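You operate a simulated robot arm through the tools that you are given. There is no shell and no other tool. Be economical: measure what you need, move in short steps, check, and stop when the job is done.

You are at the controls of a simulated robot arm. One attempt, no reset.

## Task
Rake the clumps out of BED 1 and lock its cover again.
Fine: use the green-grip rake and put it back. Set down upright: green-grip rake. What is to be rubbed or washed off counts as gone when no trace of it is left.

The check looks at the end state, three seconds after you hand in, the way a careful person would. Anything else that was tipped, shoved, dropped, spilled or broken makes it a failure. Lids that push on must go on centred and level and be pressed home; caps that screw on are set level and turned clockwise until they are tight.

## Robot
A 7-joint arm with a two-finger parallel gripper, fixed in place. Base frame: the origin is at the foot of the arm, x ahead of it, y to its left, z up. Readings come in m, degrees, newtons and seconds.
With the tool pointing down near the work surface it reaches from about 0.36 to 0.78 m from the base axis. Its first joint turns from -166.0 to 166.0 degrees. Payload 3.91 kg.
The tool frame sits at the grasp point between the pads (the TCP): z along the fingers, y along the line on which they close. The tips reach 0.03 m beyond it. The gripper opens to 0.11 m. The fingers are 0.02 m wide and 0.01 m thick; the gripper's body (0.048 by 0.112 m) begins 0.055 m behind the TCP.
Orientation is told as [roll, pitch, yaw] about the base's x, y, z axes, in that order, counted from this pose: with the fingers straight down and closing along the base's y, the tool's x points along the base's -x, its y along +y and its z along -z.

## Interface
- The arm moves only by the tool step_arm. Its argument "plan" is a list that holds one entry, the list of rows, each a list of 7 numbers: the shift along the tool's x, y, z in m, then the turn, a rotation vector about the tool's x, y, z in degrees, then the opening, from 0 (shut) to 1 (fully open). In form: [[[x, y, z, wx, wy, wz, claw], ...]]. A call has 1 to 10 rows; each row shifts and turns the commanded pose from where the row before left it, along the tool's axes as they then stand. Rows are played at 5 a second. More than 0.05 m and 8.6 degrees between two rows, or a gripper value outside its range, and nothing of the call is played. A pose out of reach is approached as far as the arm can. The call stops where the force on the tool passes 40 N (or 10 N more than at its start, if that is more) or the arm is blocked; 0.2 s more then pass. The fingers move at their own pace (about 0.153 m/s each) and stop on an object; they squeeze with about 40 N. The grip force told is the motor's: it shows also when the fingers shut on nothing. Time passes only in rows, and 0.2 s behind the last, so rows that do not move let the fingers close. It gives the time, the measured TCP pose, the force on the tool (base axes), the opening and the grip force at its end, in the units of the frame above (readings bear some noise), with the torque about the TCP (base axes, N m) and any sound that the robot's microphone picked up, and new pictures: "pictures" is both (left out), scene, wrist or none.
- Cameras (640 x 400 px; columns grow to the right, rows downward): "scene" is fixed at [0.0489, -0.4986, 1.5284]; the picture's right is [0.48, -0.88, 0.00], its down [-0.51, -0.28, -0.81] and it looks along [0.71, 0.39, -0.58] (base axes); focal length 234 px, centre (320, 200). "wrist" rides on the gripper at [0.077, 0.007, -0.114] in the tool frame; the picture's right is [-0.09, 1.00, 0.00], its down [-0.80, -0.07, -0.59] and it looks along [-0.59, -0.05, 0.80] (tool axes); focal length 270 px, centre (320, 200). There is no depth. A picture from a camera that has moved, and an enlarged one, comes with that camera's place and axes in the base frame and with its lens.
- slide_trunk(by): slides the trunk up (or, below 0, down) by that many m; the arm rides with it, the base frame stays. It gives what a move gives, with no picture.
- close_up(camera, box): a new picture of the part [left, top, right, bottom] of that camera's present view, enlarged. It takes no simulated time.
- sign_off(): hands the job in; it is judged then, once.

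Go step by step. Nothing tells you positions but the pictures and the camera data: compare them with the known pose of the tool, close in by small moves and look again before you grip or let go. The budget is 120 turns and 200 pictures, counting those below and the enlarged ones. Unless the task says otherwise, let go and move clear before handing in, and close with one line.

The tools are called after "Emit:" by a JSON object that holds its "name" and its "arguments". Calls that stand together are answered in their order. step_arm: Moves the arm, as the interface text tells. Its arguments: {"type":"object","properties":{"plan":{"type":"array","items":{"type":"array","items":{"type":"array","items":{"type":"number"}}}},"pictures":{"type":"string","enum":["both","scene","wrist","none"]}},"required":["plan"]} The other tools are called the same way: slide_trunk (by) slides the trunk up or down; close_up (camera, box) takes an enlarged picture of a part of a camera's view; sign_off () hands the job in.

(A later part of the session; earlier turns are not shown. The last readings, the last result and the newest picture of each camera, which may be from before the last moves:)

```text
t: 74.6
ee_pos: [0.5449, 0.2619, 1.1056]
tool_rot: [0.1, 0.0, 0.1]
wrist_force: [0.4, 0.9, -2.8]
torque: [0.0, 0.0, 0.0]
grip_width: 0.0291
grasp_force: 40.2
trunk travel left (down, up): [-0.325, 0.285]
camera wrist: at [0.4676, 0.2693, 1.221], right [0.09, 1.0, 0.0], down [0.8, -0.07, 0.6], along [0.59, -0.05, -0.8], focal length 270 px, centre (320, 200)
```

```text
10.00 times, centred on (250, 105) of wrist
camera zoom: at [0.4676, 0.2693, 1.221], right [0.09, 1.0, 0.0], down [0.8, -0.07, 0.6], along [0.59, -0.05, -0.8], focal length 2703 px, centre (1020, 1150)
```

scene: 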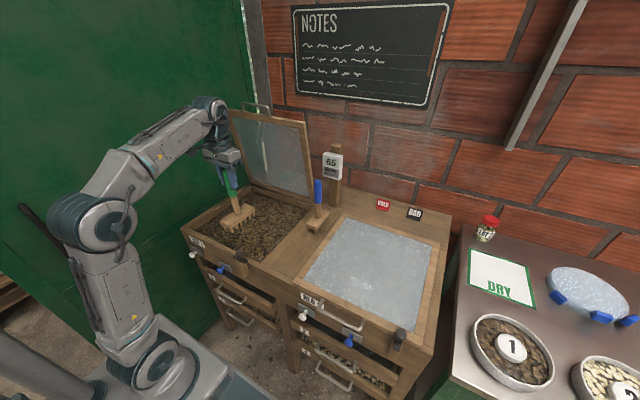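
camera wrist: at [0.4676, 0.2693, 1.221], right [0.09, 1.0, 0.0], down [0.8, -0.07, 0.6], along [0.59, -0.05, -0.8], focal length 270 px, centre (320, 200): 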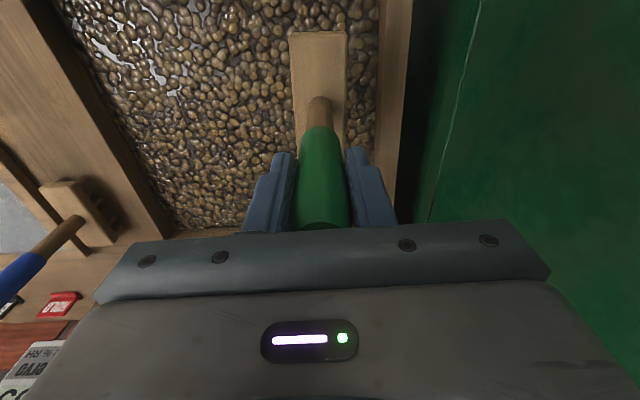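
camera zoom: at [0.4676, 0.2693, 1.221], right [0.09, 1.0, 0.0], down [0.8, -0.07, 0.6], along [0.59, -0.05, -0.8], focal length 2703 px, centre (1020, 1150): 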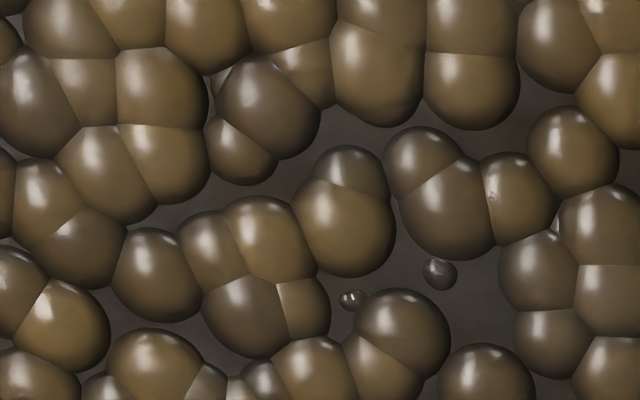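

The bed is clean at high magnification. Now returning the rake to its spot (0.518, -0.126).

Emit:
{"name": "step_arm", "arguments": {"plan": [[[0.0034, -0.0485, 0, 0, 0, 0, 0], [0.0034, -0.0485, 0, 0, 0, 0, 0], [0.0034, -0.0485, 0, 0, 0, 0, 0], [0.0034, -0.0485, 0, 0, 0, 0, 0], [0.0034, -0.0485, 0, 0, 0, 0, 0], [0.0034, -0.0485, 0, 0, 0, 0, 0], [0.0034, -0.0485, 0, 0, 0, 0, 0], [0.0034, -0.0488, 0, 0, 0, 0, 0], [0, 0, 0.02, 0, 0, 0, 0]]]}}

Emit:
{"name": "close_up", "arguments": {"camera": "scene", "box": [240, 160, 340, 280]}}

```text
t: 76.6
ee_pos: [0.5199, -0.1254, 1.0838]
tool_rot: [0.1, -0.3, 0.2]
wrist_force: [-0.7, -0.4, -3.1]
torque: [-0.01, 0.0, -0.02]
grip_width: 0.0292
grasp_force: 40.3
trunk travel left (down, up): [-0.325, 0.285]
camera wrist: at [0.4414, -0.1184, 1.1983], right [0.09, 1.0, 0.0], down [0.8, -0.07, 0.6], along [0.59, -0.05, -0.8], focal length 270 px, centre (320, 200)
```

scene: 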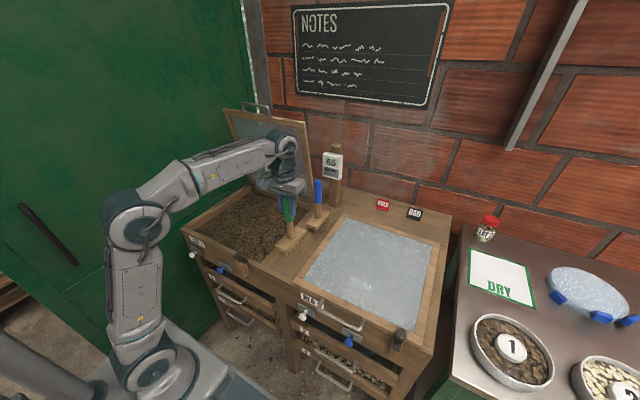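
wrist: 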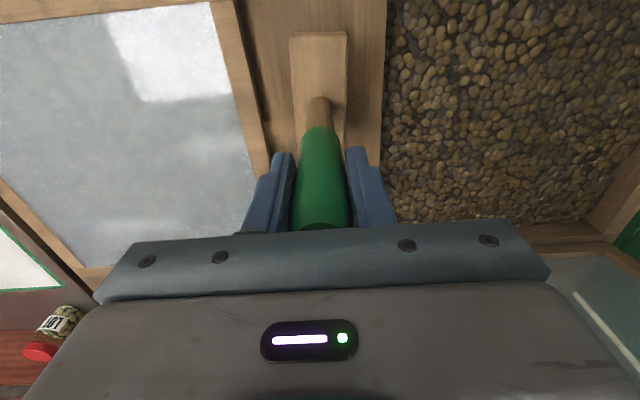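

```text
3.33 times, centred on (290, 220) of scene
camera zoom: at [0.0489, -0.4986, 1.5284], right [0.48, -0.88, 0.0], down [-0.51, -0.28, -0.81], along [0.71, 0.39, -0.58], focal length 782 px, centre (420, 133)
```

zoom: 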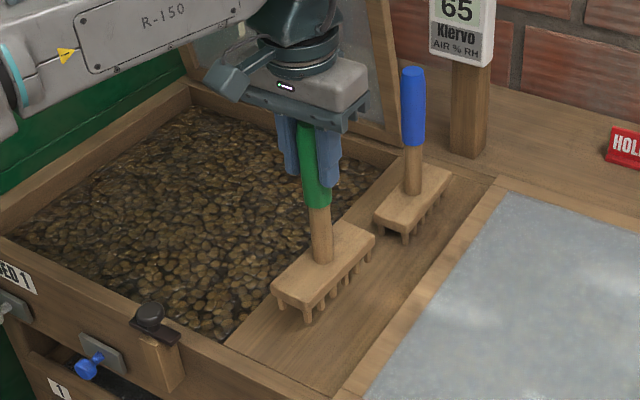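

Emit:
{"name": "step_arm", "arguments": {"plan": [[[0.002, -0.001, 0.02, 0, 0.3, 0, 0], [0, 0, 0.014, 0, 0, 0, 0], [0, 0, 0.005, 0, 0, 0, 0]]], "pictures": "none"}}

```text
t: 77.4
ee_pos: [0.5185, -0.1262, 1.0463]
tool_rot: [0.0, 0.1, 0.0]
wrist_force: [-0.1, 0.5, -2.4]
torque: [0.0, 0.0, -0.04]
grip_width: 0.0291
grasp_force: 40.1
trunk travel left (down, up): [-0.325, 0.285]
```

Emit:
{"name": "step_arm", "arguments": {"plan": [[[0, 0, 0.003, 0, 0, 0, 0], [0, 0, 0.0015, 0, 0, 0, 0]]], "pictures": "none"}}

Emit:
{"name": "close_up", "arguments": {"camera": "scene", "box": [250, 210, 320, 270]}}

```text
t: 78.0
ee_pos: [0.5175, -0.125, 1.0414]
tool_rot: [0.0, 0.2, 0.0]
wrist_force: [0.2, -0.3, -1.8]
torque: [-0.03, 0.01, -0.01]
grip_width: 0.0293
grasp_force: 39.9
trunk travel left (down, up): [-0.325, 0.285]
```

```text
6.67 times, centred on (285, 240) of scene
camera zoom: at [0.0489, -0.4986, 1.5284], right [0.48, -0.88, 0.0], down [-0.51, -0.28, -0.81], along [0.71, 0.39, -0.58], focal length 1564 px, centre (553, -67)
```

zoom: 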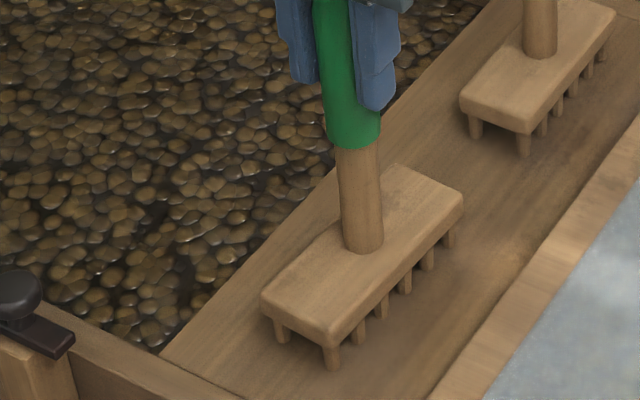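

Emit:
{"name": "step_arm", "arguments": {"plan": [[[0, 0, 0.0015, 0, 0, 0, 0], [0, 0, 0.0015, 0, 0, 0, 0]]], "pictures": "none"}}

```text
t: 78.6
ee_pos: [0.5172, -0.1259, 1.0401]
tool_rot: [0.0, -0.2, 0.1]
wrist_force: [-0.8, 0.7, 14.5]
torque: [0.07, -0.89, 0.09]
grip_width: 0.0292
grasp_force: 39.9
trunk travel left (down, up): [-0.325, 0.285]
```

Contact (14.5 N) – the rake stands on the bench. Opening gently, then rising.

Emit:
{"name": "step_arm", "arguments": {"plan": [[[0, 0, -0.001, 0, 0, 0, 0], [0, 0, 0, 0, 0, 0, 0.35], [0, 0, 0, 0, 0, 0, 0.55], [0, 0, -0.03, 0, 0, 0, 0.55], [0, 0, -0.04, 0, 0, 0, 0.55], [0, 0, -0.04, 0, 0, 0, 0.55]]]}}

Emit:
{"name": "close_up", "arguments": {"camera": "scene", "box": [240, 160, 340, 280]}}

```text
t: 80.0
ee_pos: [0.5189, -0.1235, 1.1522]
tool_rot: [0.2, 0.1, 0.0]
wrist_force: [-0.2, 0.0, 0.5]
torque: [0.01, 0.02, 0.01]
grip_width: 0.0605
grasp_force: 0.1
trunk travel left (down, up): [-0.325, 0.285]
camera wrist: at [0.4415, -0.1173, 1.2661], right [0.09, 1.0, 0.0], down [0.8, -0.07, 0.59], along [0.59, -0.05, -0.81], focal length 270 px, centre (320, 200)
```

scene: 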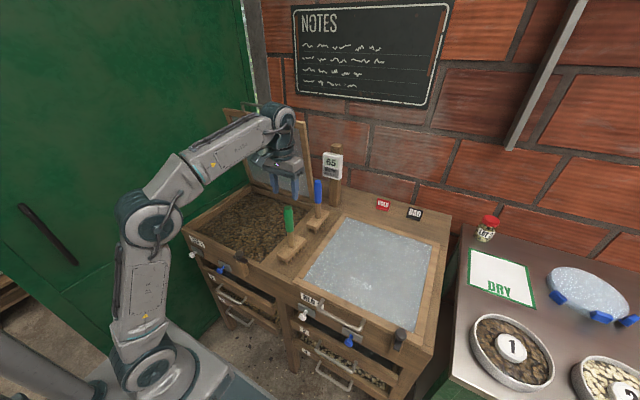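
wrist: 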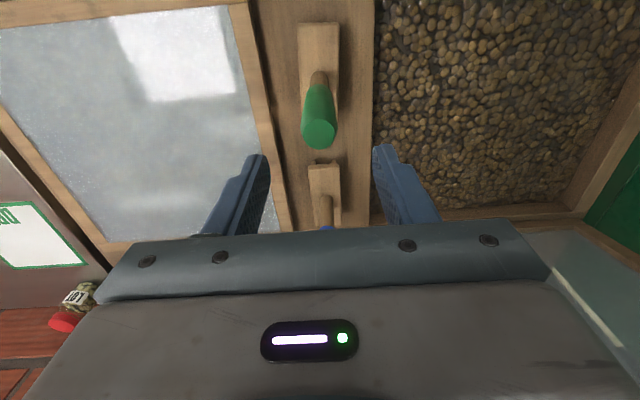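

```text
3.33 times, centred on (290, 220) of scene
camera zoom: at [0.0489, -0.4986, 1.5284], right [0.48, -0.88, 0.0], down [-0.51, -0.28, -0.81], along [0.71, 0.39, -0.58], focal length 782 px, centre (420, 133)
```

zoom: 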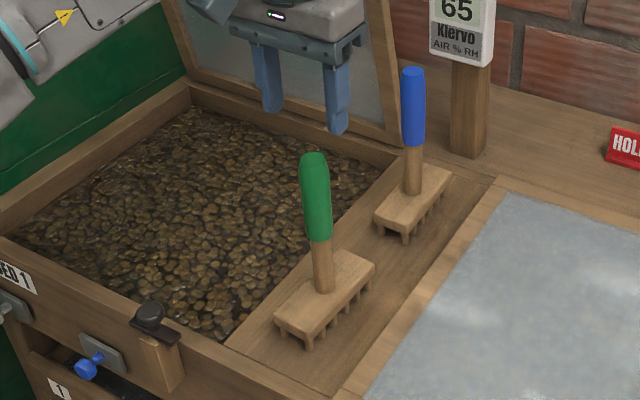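

The rake stands upright at its place. Now I'll close the cover: raise the trunk, turn the hand 90°, and go back to the handle bar.

Emit:
{"name": "slide_trunk", "arguments": {"by": 0.2}}

Emit:
{"name": "step_arm", "arguments": {"plan": [[[0, 0.03, 0, 0, 0, 8.5, 0.33], [0, 0.03, 0, 0, 0, 8.5, 0.33], [0, 0.03, 0, 0, 0, 8.5, 0.33], [0, 0.03, 0, 0, 0, 8.5, 0.33], [0, 0, 0, 0, 0, 8.5, 0.33], [0, 0, 0, 0, 0, 8.5, 0.33], [0, 0, 0, 0, 0, 8.5, 0.33], [0, 0, 0, 0, 0, 8.5, 0.33], [0, 0, 0, 0, 0, 8.5, 0.33], [0, 0, 0, 0, 0, 8.5, 0.33]]], "pictures": "none"}}

Emit:
{"name": "step_arm", "arguments": {"plan": [[[0.045, 0, 0, 0, 0, 4.5, 0.33], [0.045, 0, 0, -7.4, 0, 0, 0.33], [0.045, 0, 0, -7.4, 0, 0, 0.33], [0.045, 0, 0, -7.4, 0, 0, 0.33], [0, 0, 0, -7.4, 0, 0, 0.33], [0, 0, 0, -7.4, 0, 0, 0.33], [0, 0, 0, -7.4, 0, 0, 0.33]]]}}

```text
t: 82.2
ee_pos: [0.5185, -0.124, 1.3512]
tool_rot: [0.1, 0.2, 0.0]
wrist_force: [-0.8, 0.3, -0.4]
torque: [0.04, 0.0, -0.02]
grip_width: 0.0607
grasp_force: 0.1
trunk travel left (down, up): [-0.525, 0.085]
```

```text
t: 84.4
ee_pos: [0.5446, -0.0085, 1.352]
tool_rot: [-0.1, 0.2, -85.1]
wrist_force: [0.4, -0.5, -0.4]
torque: [-0.01, -0.02, 0.01]
grip_width: 0.0364
grasp_force: 0.1
trunk travel left (down, up): [-0.525, 0.085]
```

```text
t: 86.0
ee_pos: [0.5396, 0.1711, 1.352]
tool_rot: [44.3, 0.0, -89.5]
wrist_force: [0.5, -0.3, 0.0]
torque: [0.0, 0.01, -0.01]
grip_width: 0.0365
grasp_force: 0.1
trunk travel left (down, up): [-0.525, 0.085]
camera wrist: at [0.4628, 0.2477, 1.439], right [0.71, -0.08, 0.7], down [-0.46, -0.81, 0.37], along [0.53, -0.59, -0.61], focal length 270 px, centre (320, 200)
```

scene: 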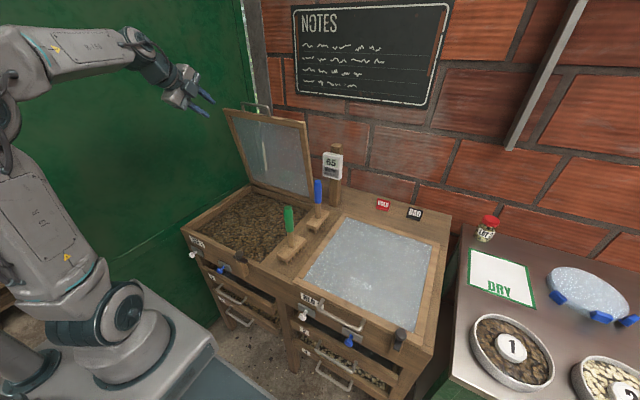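
wrist: 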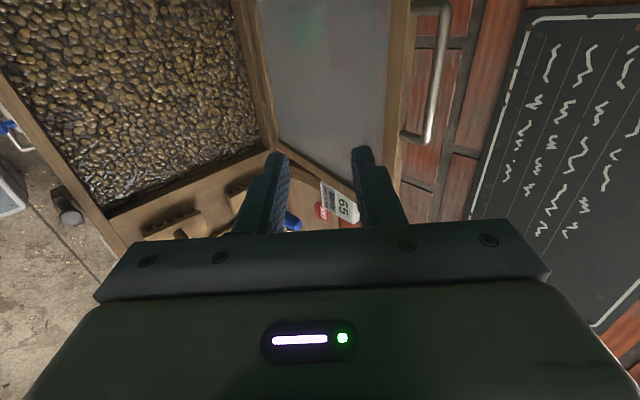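

Emit:
{"name": "step_arm", "arguments": {"plan": [[[0, 0.041, 0.02, 0, 0, 0, 0.33], [0, 0.041, 0.02, 0, 0, 0, 0.33], [0, 0.0415, 0.02, 0, 0, 0, 0.33]]]}}

Emit:
{"name": "close_up", "arguments": {"camera": "scene", "box": [170, 60, 330, 160]}}

```text
t: 86.8
ee_pos: [0.6702, 0.1745, 1.3951]
tool_rot: [44.1, 0.0, -89.4]
wrist_force: [-0.2, 0.1, -0.5]
torque: [-0.04, 0.0, -0.01]
grip_width: 0.0365
grasp_force: 0.0
trunk travel left (down, up): [-0.525, 0.085]
camera wrist: at [0.5941, 0.2502, 1.4816], right [0.72, -0.08, 0.69], down [-0.46, -0.81, 0.38], along [0.53, -0.59, -0.61], focal length 270 px, centre (320, 200)
```

scene: 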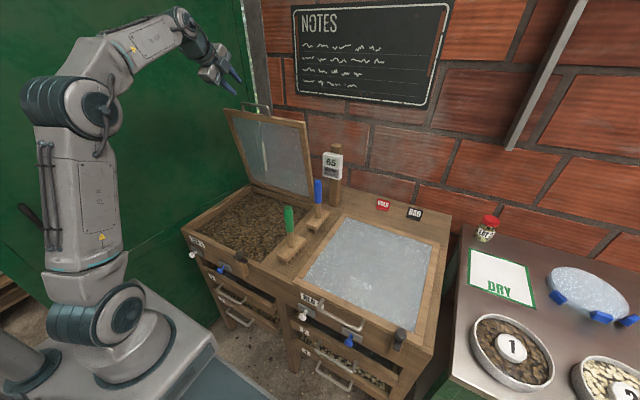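
wrist: 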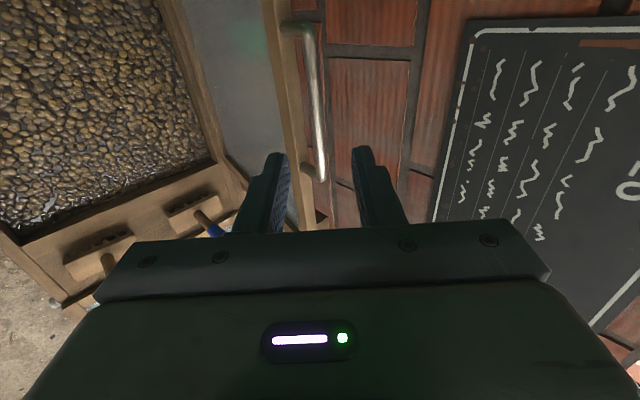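

```text
4.00 times, centred on (250, 110) of scene
camera zoom: at [0.0489, -0.4986, 1.5284], right [0.48, -0.88, 0.0], down [-0.51, -0.28, -0.81], along [0.71, 0.39, -0.58], focal length 938 px, centre (600, 560)
```

zoom: 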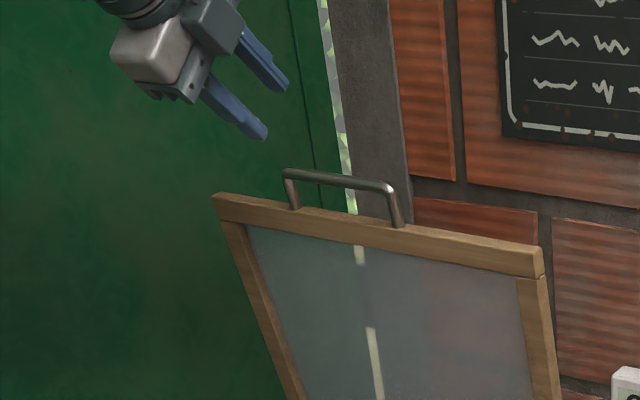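

Bar is ~0.116 m ahead. Advancing to straddle it again.

Emit:
{"name": "step_arm", "arguments": {"plan": [[[0, -0.003, 0.04, 0, 0, 0, 0.33], [0, -0.003, 0.035, 0, 0, 0, 0.33], [0, -0.001, 0.025, 0, 0, 0, 0.33], [0, 0, 0, 0, 0, 0, 0.24]]]}}

Emit:
{"name": "close_up", "arguments": {"camera": "scene", "box": [170, 60, 330, 160]}}

```text
t: 87.8
ee_pos: [0.7337, 0.1739, 1.3184]
tool_rot: [44.2, 0.1, -89.4]
wrist_force: [-0.1, 0.3, 0.8]
torque: [0.0, 0.01, 0.01]
grip_width: 0.0266
grasp_force: 0.1
trunk travel left (down, up): [-0.525, 0.085]
camera wrist: at [0.6575, 0.2502, 1.4053], right [0.71, -0.08, 0.7], down [-0.46, -0.81, 0.37], along [0.53, -0.59, -0.61], focal length 270 px, centre (320, 200)
```

scene: 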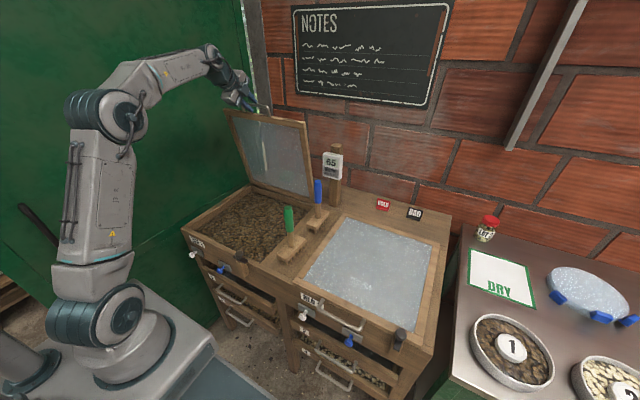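
wrist: 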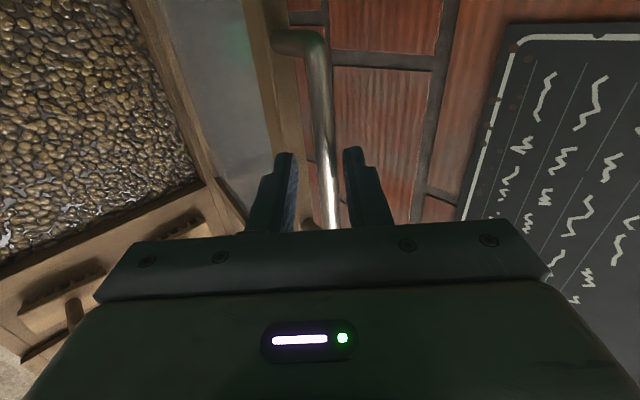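

```text
4.00 times, centred on (250, 110) of scene
camera zoom: at [0.0489, -0.4986, 1.5284], right [0.48, -0.88, 0.0], down [-0.51, -0.28, -0.81], along [0.71, 0.39, -0.58], focal length 938 px, centre (600, 560)
```

zoom: 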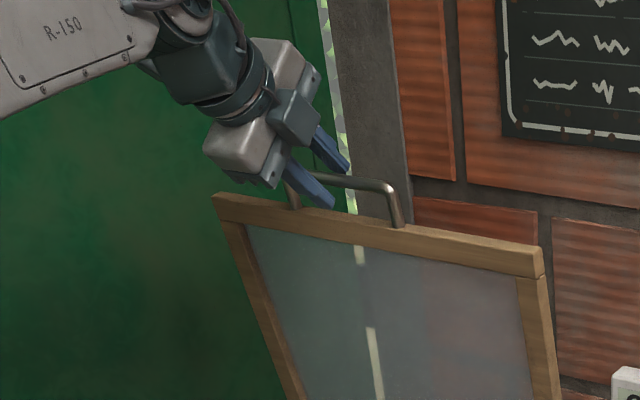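

Straddled. Pulling the cover back along the arc.

Emit:
{"name": "step_arm", "arguments": {"plan": [[[0, -0.0191, -0.0113, 0, 0, 0, 0.24], [0, -0.0257, -0.0142, 0, 0, 0, 0.24], [0, -0.0265, -0.0124, 0, 0, 0, 0.24], [0, -0.0274, -0.0105, 0, 0, 0, 0.24], [0, -0.0281, -0.0086, 0, 0, 0, 0.24], [0, -0.0286, -0.0066, 0, 0, 0, 0.24], [0, -0.0289, -0.0046, 0, 0, 0, 0.24]]]}}

Emit:
{"name": "close_up", "arguments": {"camera": "scene", "box": [150, 80, 310, 180]}}

```text
t: 89.4
ee_pos: [0.5538, 0.1719, 1.2376]
tool_rot: [44.2, 0.2, -89.5]
wrist_force: [0.5, 0.2, 0.1]
torque: [0.02, 0.03, 0.01]
grip_width: 0.0264
grasp_force: 0.0
trunk travel left (down, up): [-0.525, 0.085]
camera wrist: at [0.4779, 0.2478, 1.3258], right [0.71, -0.08, 0.69], down [-0.46, -0.81, 0.38], along [0.53, -0.59, -0.61], focal length 270 px, centre (320, 200)
```

scene: 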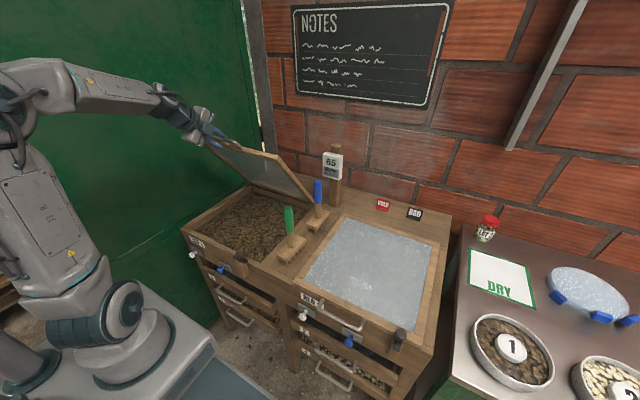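
wrist: 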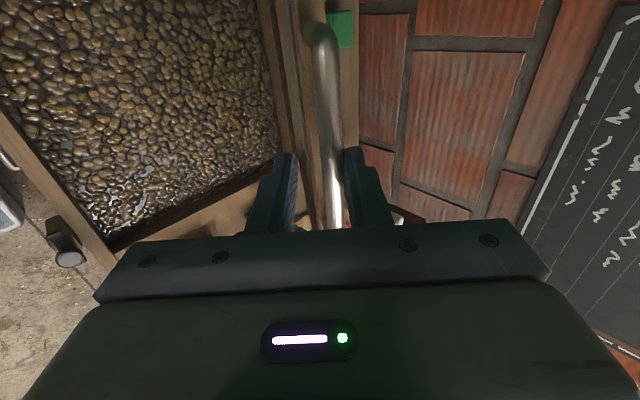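

```text
4.00 times, centred on (230, 130) of scene
camera zoom: at [0.0489, -0.4986, 1.5284], right [0.48, -0.88, 0.0], down [-0.51, -0.28, -0.81], along [0.71, 0.39, -0.58], focal length 938 px, centre (680, 480)
```

zoom: 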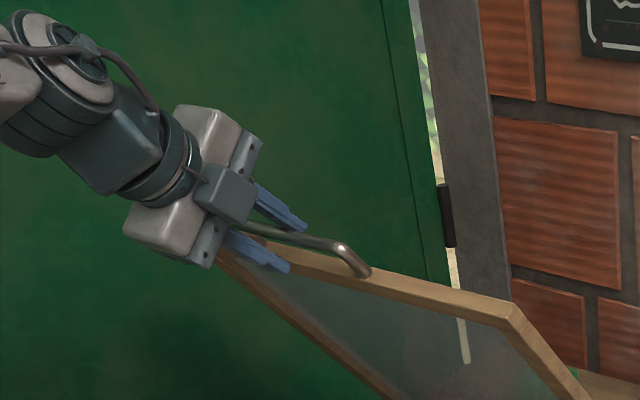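

Working well. Continuing down.

Emit:
{"name": "step_arm", "arguments": {"plan": [[[0, -0.0292, -0.0025, 0, 0, 0, 0.24], [0, -0.0293, -0.0006, 0, 0, 0, 0.24], [0, -0.0293, 0.0016, 0, 0, 0, 0.24], [0, -0.0298, 0.0037, 0, 0, 0, 0.24], [0, -0.0291, 0.0035, 0, 0, 0, 0.24], [0, -0.0288, 0.0056, 0, 0, 0, 0.24]]]}}

Emit:
{"name": "close_up", "arguments": {"camera": "scene", "box": [150, 120, 310, 220]}}

```text
t: 91.0
ee_pos: [0.4002, 0.2329, 1.109]
tool_rot: [44.4, 0.6, -79.4]
wrist_force: [-11.5, 2.3, 3.8]
torque: [-0.04, -0.07, 0.03]
grip_width: 0.0234
grasp_force: 0.1
trunk travel left (down, up): [-0.525, 0.085]
stopped in row 6: the arm was blocked; the commanded pose is now the measured one
camera wrist: at [0.3114, 0.2942, 1.1972], right [0.72, 0.04, 0.7], down [-0.31, -0.88, 0.37], along [0.62, -0.48, -0.62], focal length 270 px, centre (320, 200)
```

scene: 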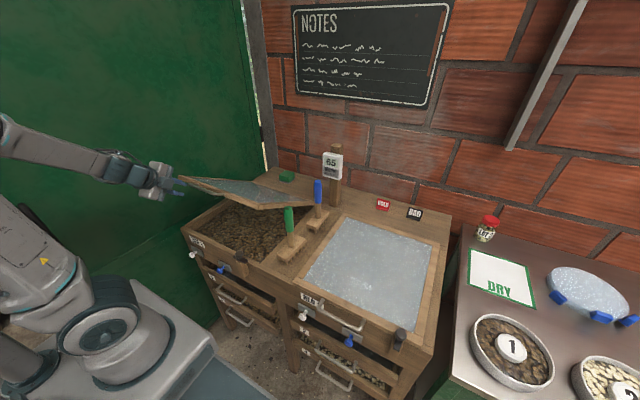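
wrist: 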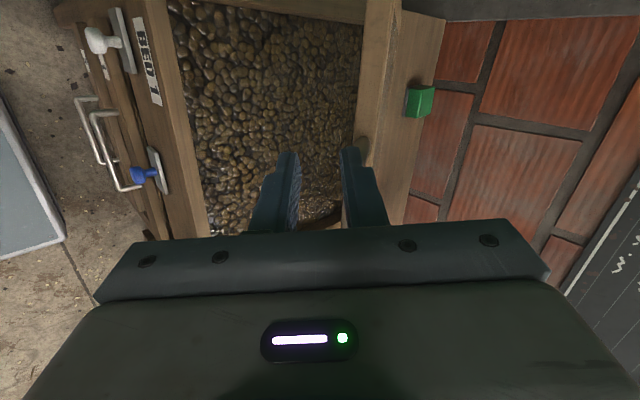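

```text
4.00 times, centred on (230, 170) of scene
camera zoom: at [0.0489, -0.4986, 1.5284], right [0.48, -0.88, 0.0], down [-0.51, -0.28, -0.81], along [0.71, 0.39, -0.58], focal length 938 px, centre (680, 320)
```

zoom: 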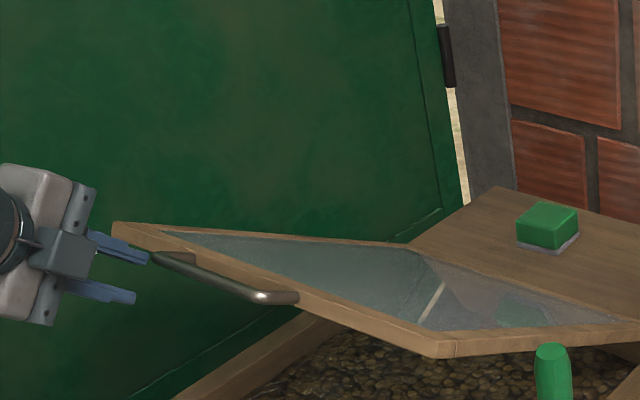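

The arm is near a joint limit at this low tilted pose. The lid is at about 30°, so I'll back off here, go upright, and push it down from above.

Emit:
{"name": "step_arm", "arguments": {"plan": [[[0, 0, -0.025, 0, 0, 0, 0.33], [0, 0, -0.025, 0, 0, 0, 0.33]]], "pictures": "scene"}}

```text
t: 91.6
ee_pos: [0.3676, 0.2257, 1.1458]
tool_rot: [44.4, 0.4, -79.6]
wrist_force: [0.3, 0.3, -0.7]
torque: [0.0, -0.02, 0.0]
grip_width: 0.0365
grasp_force: 0.0
trunk travel left (down, up): [-0.525, 0.085]
```

scene: 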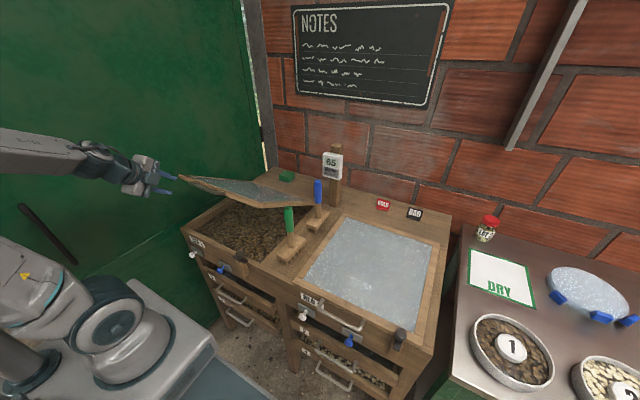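

Emit:
{"name": "step_arm", "arguments": {"plan": [[[0, 0.033, -0.033, 0, 0, 0, 0.33], [0, 0.033, -0.033, 0, 0, 0, 0.33], [0, 0, 0, 7.4, 0, 0, 0.2], [0, 0, 0, 7.4, 0, 0, 0.1], [0, 0, 0, 7.4, 0, 0, 0], [0, 0, 0, 7.4, 0, 0, 0], [0, 0, 0, 7.4, 0, 0, 0], [0, 0, 0, 7.4, 0, 0, 0], [0, 0, 0, 0, 0, 5, 0], [0, 0, 0, 0, 0, 5, 0]]]}}

Emit:
{"name": "close_up", "arguments": {"camera": "scene", "box": [150, 120, 310, 220]}}

```text
t: 93.8
ee_pos: [0.3682, 0.2254, 1.2365]
tool_rot: [-0.1, 0.5, -89.9]
wrist_force: [0.2, 0.2, -0.3]
torque: [-0.04, 0.0, 0.0]
grip_width: 0.0
grasp_force: 37.5
trunk travel left (down, up): [-0.525, 0.085]
camera wrist: at [0.3747, 0.3016, 1.3533], right [1.0, -0.08, 0.0], down [-0.07, -0.81, 0.59], along [-0.05, -0.59, -0.81], focal length 270 px, centre (320, 200)
```

scene: 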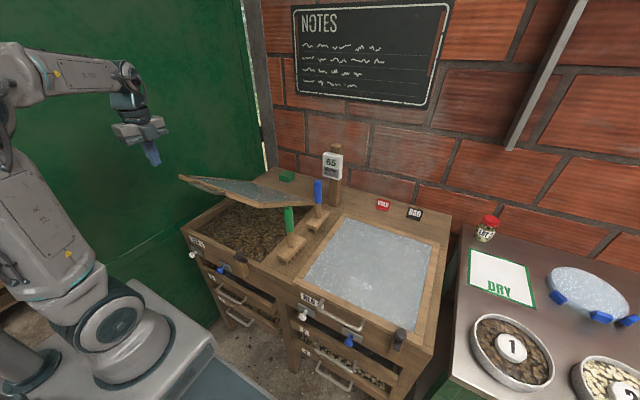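
wrist: 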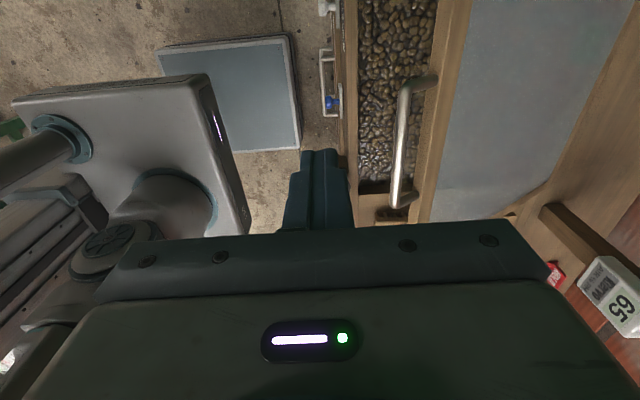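

```text
4.00 times, centred on (230, 170) of scene
camera zoom: at [0.0489, -0.4986, 1.5284], right [0.48, -0.88, 0.0], down [-0.51, -0.28, -0.81], along [0.71, 0.39, -0.58], focal length 938 px, centre (680, 320)
```

zoom: 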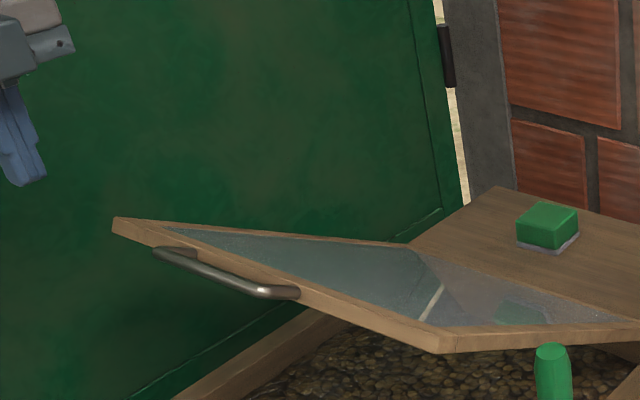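

Lid sits at ~30°. I'll place the closed fingertips above its front frame member and push it down along the arc.

Emit:
{"name": "step_arm", "arguments": {"plan": [[[-0.0185, 0.036, 0, 0, 0, 0, 0], [-0.0185, 0.036, 0, 0, 0, 0, 0], [-0.0185, 0.036, 0, 0, 0, 0, 0]]], "pictures": "none"}}

Emit:
{"name": "slide_trunk", "arguments": {"by": -0.08}}

Emit:
{"name": "step_arm", "arguments": {"plan": [[[0, 0, 0, 0, 0, 0, 0]]]}}

Emit:
{"name": "close_up", "arguments": {"camera": "scene", "box": [150, 120, 310, 220]}}

```text
t: 94.6
ee_pos: [0.4794, 0.1706, 1.2375]
tool_rot: [-0.2, 0.4, -89.7]
wrist_force: [-0.5, 1.2, 0.0]
torque: [-0.04, -0.01, -0.04]
grip_width: 0.0
grasp_force: 37.6
trunk travel left (down, up): [-0.525, 0.085]
```

```text
t: 95.8
ee_pos: [0.4793, 0.1715, 1.1579]
tool_rot: [-0.1, 0.5, -89.7]
wrist_force: [0.2, 0.3, -0.3]
torque: [-0.03, 0.05, -0.02]
grip_width: 0.0
grasp_force: 37.9
trunk travel left (down, up): [-0.445, 0.165]
```

```text
t: 96.2
ee_pos: [0.4774, 0.1711, 1.1576]
tool_rot: [-0.1, 0.5, -89.7]
wrist_force: [1.4, 0.8, 0.7]
torque: [0.01, 0.01, 0.03]
grip_width: 0.0001
grasp_force: 37.6
trunk travel left (down, up): [-0.445, 0.165]
camera wrist: at [0.4842, 0.2474, 1.2735], right [1.0, -0.08, 0.0], down [-0.07, -0.81, 0.59], along [-0.05, -0.59, -0.81], focal length 270 px, centre (320, 200)
```

scene: 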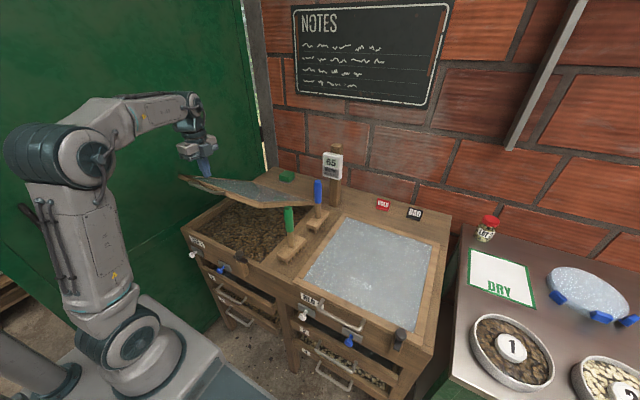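
wrist: 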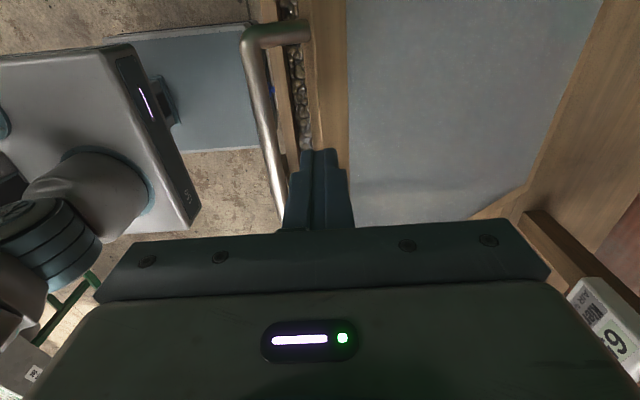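

```text
4.00 times, centred on (230, 170) of scene
camera zoom: at [0.0489, -0.4986, 1.5284], right [0.48, -0.88, 0.0], down [-0.51, -0.28, -0.81], along [0.71, 0.39, -0.58], focal length 938 px, centre (680, 320)
```

zoom: 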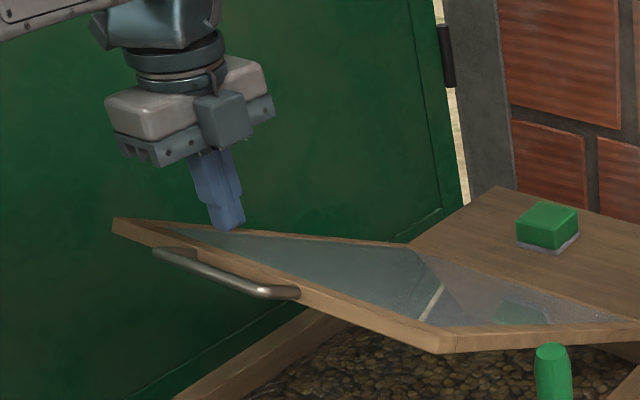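

Emit:
{"name": "step_arm", "arguments": {"plan": [[[0, 0.009, 0.043, 0, 0, 0, 0], [0, -0.0145, 0.031, 0, 0, 0, 0], [0, -0.013, 0.029, 0, 0, 0, 0], [0, -0.0106, 0.03, 0, 0, 0, 0]]]}}

Emit:
{"name": "close_up", "arguments": {"camera": "scene", "box": [170, 150, 310, 250]}}

```text
t: 97.2
ee_pos: [0.4486, 0.1725, 1.0251]
tool_rot: [0.0, 0.5, -89.7]
wrist_force: [-0.5, 1.5, 0.2]
torque: [-0.01, 0.01, 0.01]
grip_width: 0.0
grasp_force: 37.9
trunk travel left (down, up): [-0.445, 0.165]
camera wrist: at [0.4551, 0.2482, 1.1409], right [1.0, -0.08, 0.0], down [-0.07, -0.81, 0.59], along [-0.05, -0.59, -0.81], focal length 270 px, centre (320, 200)
```

scene: 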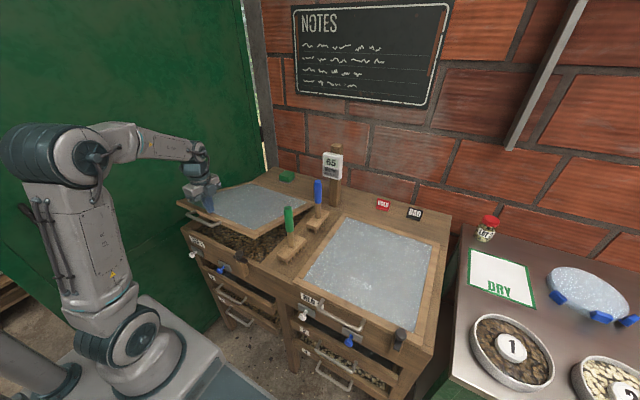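
wrist: 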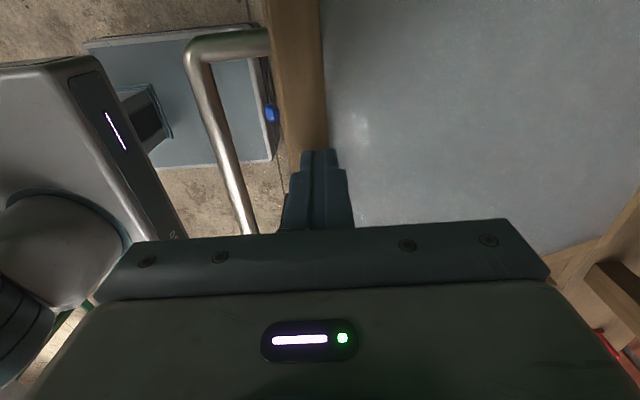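

```text
4.00 times, centred on (240, 200) of scene
camera zoom: at [0.0489, -0.4986, 1.5284], right [0.48, -0.88, 0.0], down [-0.51, -0.28, -0.81], along [0.71, 0.39, -0.58], focal length 938 px, centre (640, 200)
```

zoom: 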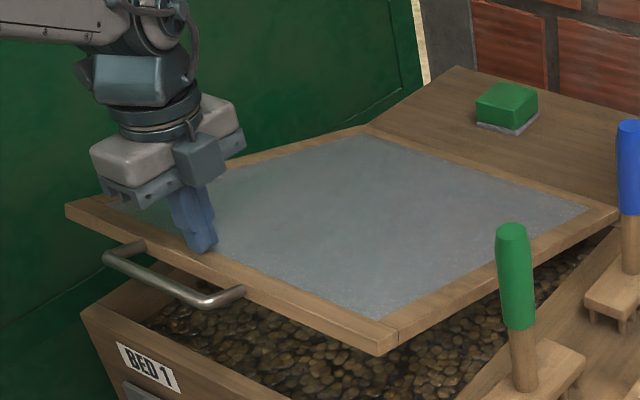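

It's following down nicely. I'll shift the tip 1 cm toward the frame's middle and continue.

Emit:
{"name": "step_arm", "arguments": {"plan": [[[0, 0, -0.006, 0, 0, 0, 0], [0, -0.011, 0, 0, 0, 0, 0], [0, -0.008, 0.037, 0, 0, 0, 0], [0, -0.005, 0.0314, 0, 0, 0, 0], [0, -0.001, 0.015, 0, 0, 0, 0]]]}}

Emit:
{"name": "close_up", "arguments": {"camera": "scene", "box": [170, 180, 310, 280]}}

```text
t: 98.3
ee_pos: [0.4224, 0.1724, 0.9478]
tool_rot: [0.0, 0.3, -89.6]
wrist_force: [0.9, 0.4, -1.4]
torque: [0.0, 0.01, -0.02]
grip_width: 0.0
grasp_force: 37.3
trunk travel left (down, up): [-0.445, 0.165]
camera wrist: at [0.4291, 0.2486, 1.0629], right [1.0, -0.08, 0.0], down [-0.07, -0.81, 0.59], along [-0.05, -0.59, -0.81], focal length 270 px, centre (320, 200)
```

scene: 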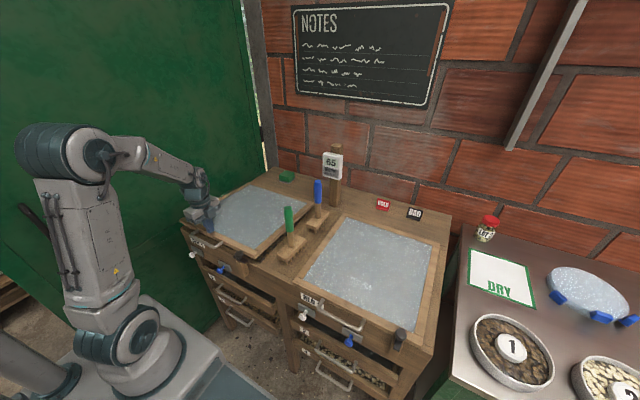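
wrist: 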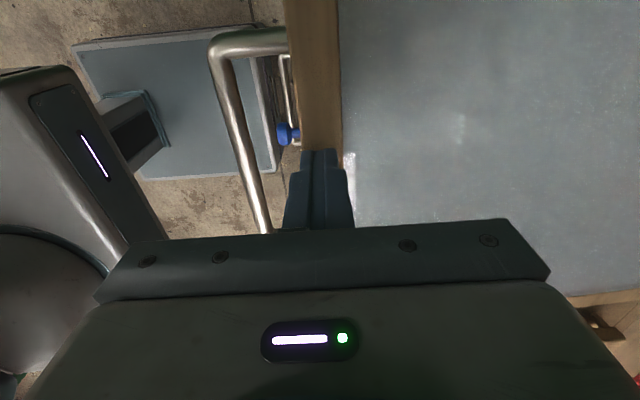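

```text
4.00 times, centred on (240, 230) of scene
camera zoom: at [0.0489, -0.4986, 1.5284], right [0.48, -0.88, 0.0], down [-0.51, -0.28, -0.81], along [0.71, 0.39, -0.58], focal length 938 px, centre (640, 80)
```

zoom: 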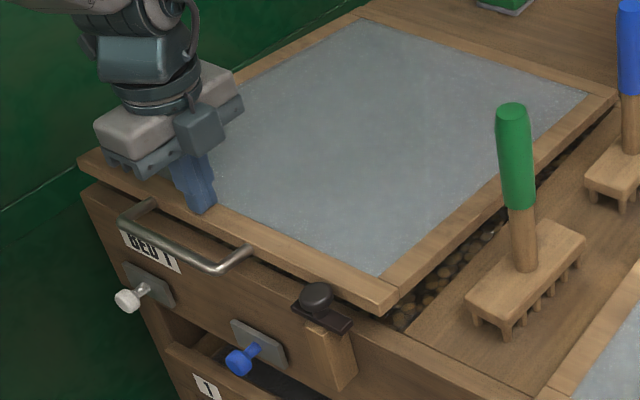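

Almost closed; pressing down the last few centimetres until contact force appears.

Emit:
{"name": "step_arm", "arguments": {"plan": [[[0, 0, 0.012, 0, 0, 0, 0], [0, 0, 0.01, 0, 0, 0, 0], [0, 0, 0.006, 0, 0, 0, 0], [0, 0, 0.004, 0, 0, 0, 0], [0, 0, 0.003, 0, 0, 0, 0], [0, 0, 0.003, 0, 0, 0, 0]]]}}

Emit:
{"name": "close_up", "arguments": {"camera": "scene", "box": [170, 180, 310, 280]}}

```text
t: 99.8
ee_pos: [0.4226, 0.1724, 0.9087]
tool_rot: [0.0, 0.4, -89.7]
wrist_force: [-0.2, 1.0, 0.1]
torque: [0.03, 0.02, -0.02]
grip_width: 0.0002
grasp_force: 38.0
trunk travel left (down, up): [-0.445, 0.165]
camera wrist: at [0.429, 0.2487, 1.0249], right [1.0, -0.08, 0.0], down [-0.07, -0.81, 0.59], along [-0.05, -0.59, -0.81], focal length 270 px, centre (320, 200)
```

scene: 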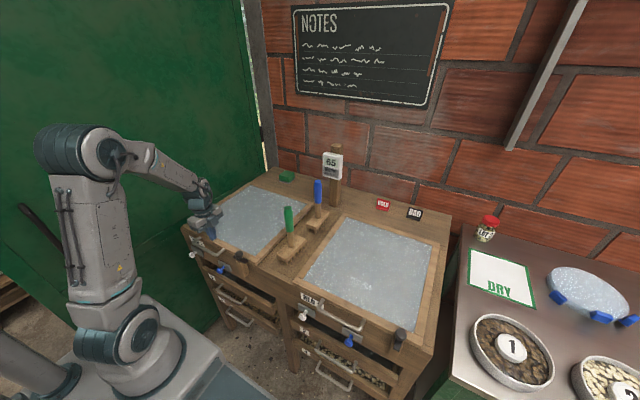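
wrist: 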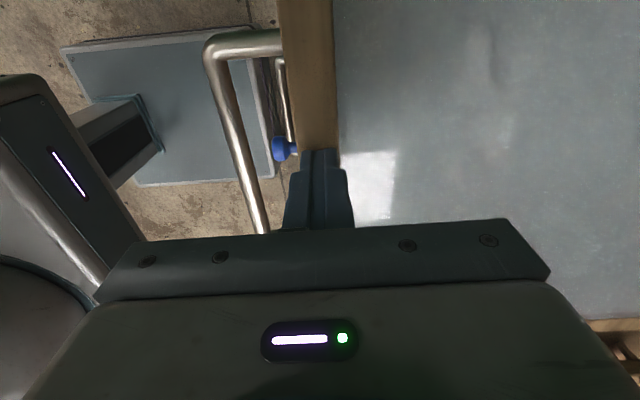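

```text
4.00 times, centred on (240, 230) of scene
camera zoom: at [0.0489, -0.4986, 1.5284], right [0.48, -0.88, 0.0], down [-0.51, -0.28, -0.81], along [0.71, 0.39, -0.58], focal length 938 px, centre (640, 80)
```

zoom: 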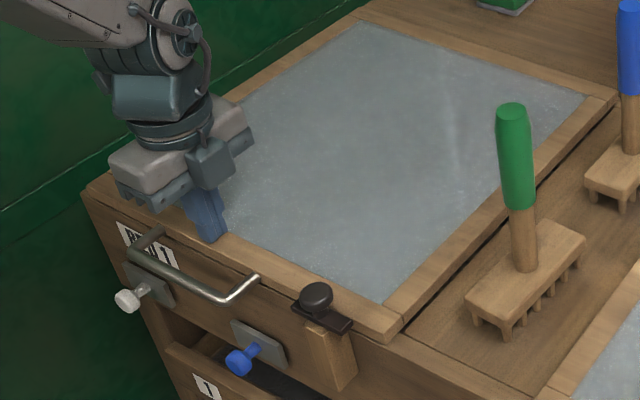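

Emit:
{"name": "step_arm", "arguments": {"plan": [[[0, 0, 0.002, 0, 0, 0, 0], [0, 0, 0.002, 0, 0, 0, 0], [0, 0, 0.002, 0, 0, 0, 0]]], "pictures": "none"}}

Emit:
{"name": "close_up", "arguments": {"camera": "scene", "box": [230, 230, 290, 270]}}

```text
t: 100.7
ee_pos: [0.4234, 0.1712, 0.9083]
tool_rot: [0.3, 0.5, -89.6]
wrist_force: [-11.3, -3.1, 24.8]
torque: [-0.29, 0.42, -0.08]
grip_width: 0.0
grasp_force: 37.6
trunk travel left (down, up): [-0.445, 0.165]
stopped in row 3: the force on the tool passed its limit at 42 N (the readings are from after the stop); the commanded pose is now the measured one
```

```text
10.00 times, centred on (260, 250) of scene
camera zoom: at [0.0489, -0.4986, 1.5284], right [0.48, -0.88, 0.0], down [-0.51, -0.28, -0.81], along [0.71, 0.39, -0.58], focal length 2345 px, centre (920, -300)
```

zoom: 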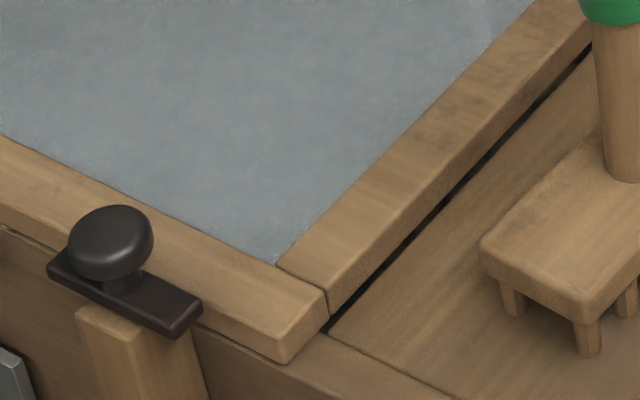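

The cover is shut firmly. Now over to the latch knob to turn it back.

Emit:
{"name": "step_arm", "arguments": {"plan": [[[0, 0, -0.045, 0, 0, 0, 0], [0, 0, -0.045, 0, 0, 0, 0.3], [-0.04, -0.007, 0, 0, 0, 0, 0.5], [-0.04, -0.007, 0, 0, 0, 0, 0.5], [-0.04, -0.007, 0, 0, 0, 0, 0.5], [-0.043, -0.0085, 0, 0, 0, 0, 0.5]]]}}

Emit:
{"name": "close_up", "arguments": {"camera": "wrist", "box": [240, 60, 440, 220]}}

```text
t: 102.0
ee_pos: [0.3958, 0.0075, 0.9958]
tool_rot: [0.2, 0.5, -89.6]
wrist_force: [0.0, -0.1, -0.7]
torque: [0.0, -0.02, 0.0]
grip_width: 0.0551
grasp_force: 0.0
trunk travel left (down, up): [-0.445, 0.165]
camera wrist: at [0.4024, 0.0838, 1.1103], right [1.0, -0.08, 0.0], down [-0.07, -0.81, 0.59], along [-0.05, -0.58, -0.81], focal length 270 px, centre (320, 200)
```

scene: 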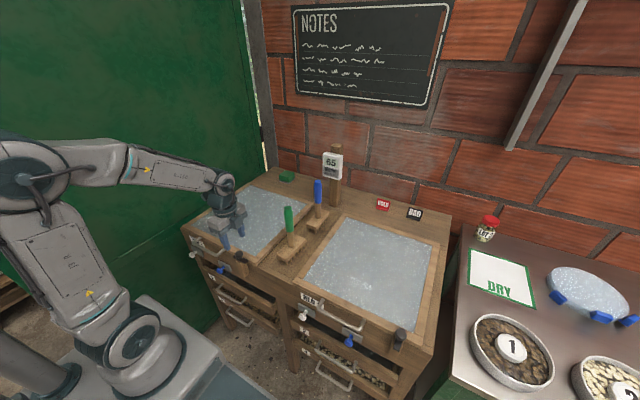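
wrist: 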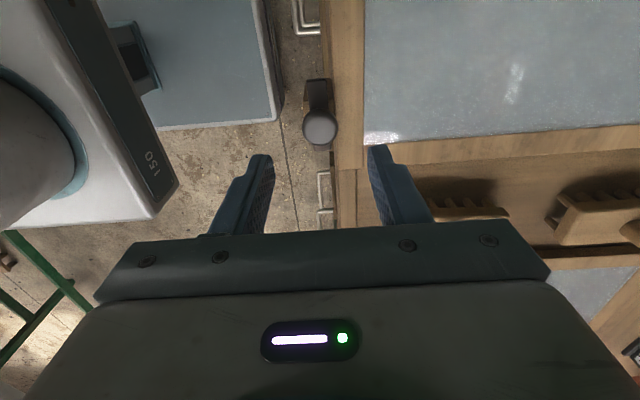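

```text
2.50 times, centred on (340, 140) of wrist
camera zoom: at [0.4024, 0.0838, 1.1103], right [1.0, -0.08, 0.0], down [-0.07, -0.81, 0.59], along [-0.05, -0.58, -0.81], focal length 676 px, centre (270, 350)
```

zoom: 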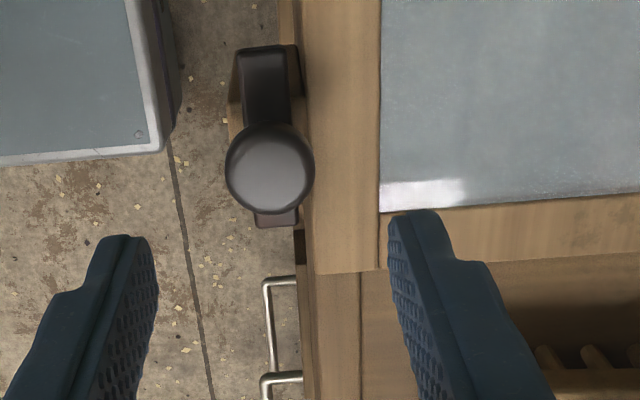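

Aligned over the knob. Lowering 7.5 cm and closing.

Emit:
{"name": "step_arm", "arguments": {"plan": [[[0.001, -0.001, 0.03, 0, 0, 0, 0.5], [0, 0, 0.025, 0, 0, 0, 0.5], [0, 0, 0.0185, 0, 0, 0, 0.5], [0, 0, 0, 0, 0, 0, 0.3], [0, 0, 0, 0, 0, 0, 0.1], [0, 0, 0, 0, 0, 0, 0.1]]], "pictures": "wrist"}}

```text
t: 103.5
ee_pos: [0.3978, 0.0119, 0.9209]
tool_rot: [0.3, 0.4, -89.7]
wrist_force: [14.6, 0.4, 1.7]
torque: [-0.01, -0.47, 0.06]
grip_width: 0.0276
grasp_force: 44.9
trunk travel left (down, up): [-0.445, 0.165]
camera wrist: at [0.4021, 0.087, 1.0365], right [1.0, -0.08, 0.0], down [-0.07, -0.81, 0.59], along [-0.04, -0.59, -0.81], focal length 270 px, centre (320, 200)
```

wrist: 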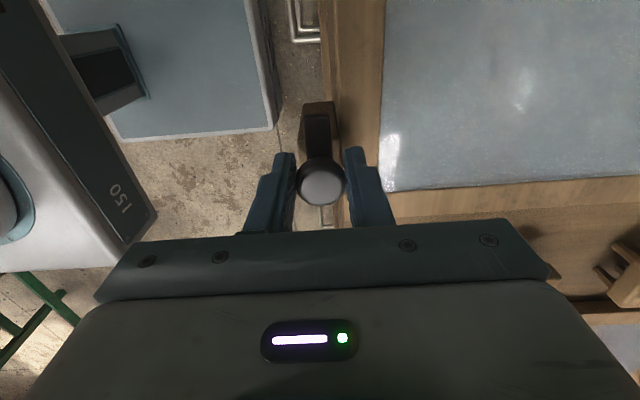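

Gripped. Turning the latch back.

Emit:
{"name": "step_arm", "arguments": {"plan": [[[0.001, 0.003, 0, 0, 0, 0, 0.1], [0, 0, 0, 0, 0, -8, 0.1], [0, 0, 0, 0, 0, -8, 0.1], [0, 0, 0, 0, 0, -8, 0.1], [0, 0, 0, 0, 0, -8, 0.1], [0, 0, 0, 0, 0, -8, 0.1]]], "pictures": "wrist"}}

```text
t: 104.8
ee_pos: [0.3943, 0.0094, 0.9199]
tool_rot: [0.3, 0.4, -49.6]
wrist_force: [-20.8, -10.8, 8.9]
torque: [0.31, 1.03, -0.09]
grip_width: 0.0274
grasp_force: 45.0
trunk travel left (down, up): [-0.445, 0.165]
camera wrist: at [0.3493, 0.072, 1.0363], right [0.82, 0.58, 0.01], down [0.47, -0.66, 0.59], along [0.34, -0.48, -0.81], focal length 270 px, centre (320, 200)
```

wrist: 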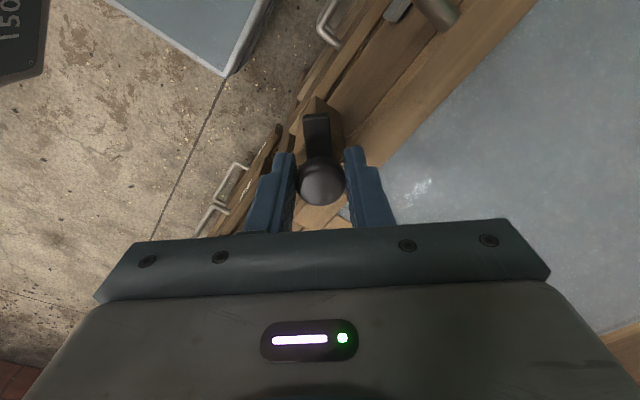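

Emit:
{"name": "step_arm", "arguments": {"plan": [[[0.001, -0.003, 0, 0, 0, -4, 0.1], [0, 0, 0, 0, 0, -8, 0.1], [0, 0, 0, 0, 0, -8, 0.1], [0, 0, 0, 0, 0, -8, 0.1], [0, 0, 0, 0, 0, -8, 0.1], [0, 0, 0, 0, 0, -8, 0.1], [0, 0, 0, 0, 0, -5.5, 0.1]]]}}

Emit:
{"name": "close_up", "arguments": {"camera": "wrist", "box": [240, 80, 400, 220]}}

```text
t: 106.5
ee_pos: [0.3921, 0.0074, 0.9204]
tool_rot: [0.6, -0.1, -0.2]
wrist_force: [-21.8, -26.5, -4.7]
torque: [-0.41, 1.13, -0.13]
grip_width: 0.0276
grasp_force: 44.8
trunk travel left (down, up): [-0.445, 0.165]
camera wrist: at [0.3154, 0.0129, 1.0356], right [0.09, 1.0, 0.01], down [0.8, -0.08, 0.59], along [0.59, -0.05, -0.8], focal length 270 px, centre (320, 200)
```

scene: 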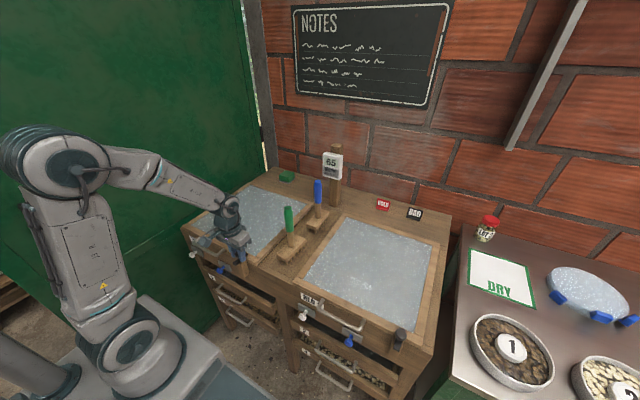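
wrist: 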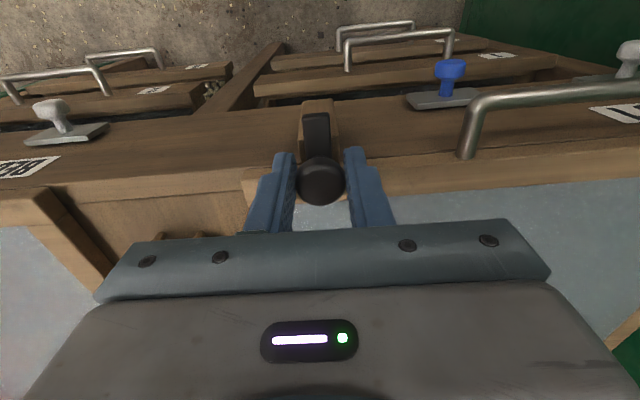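

```text
2.86 times, centred on (320, 150) of wrist
camera zoom: at [0.3154, 0.0129, 1.0356], right [0.09, 1.0, 0.01], down [0.8, -0.08, 0.59], along [0.59, -0.05, -0.8], focal length 772 px, centre (320, 343)
```

zoom: 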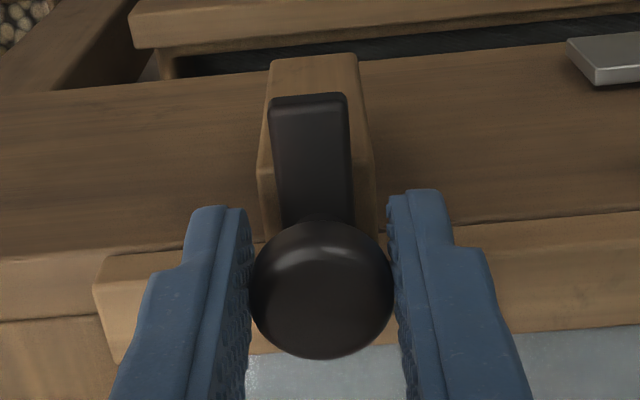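

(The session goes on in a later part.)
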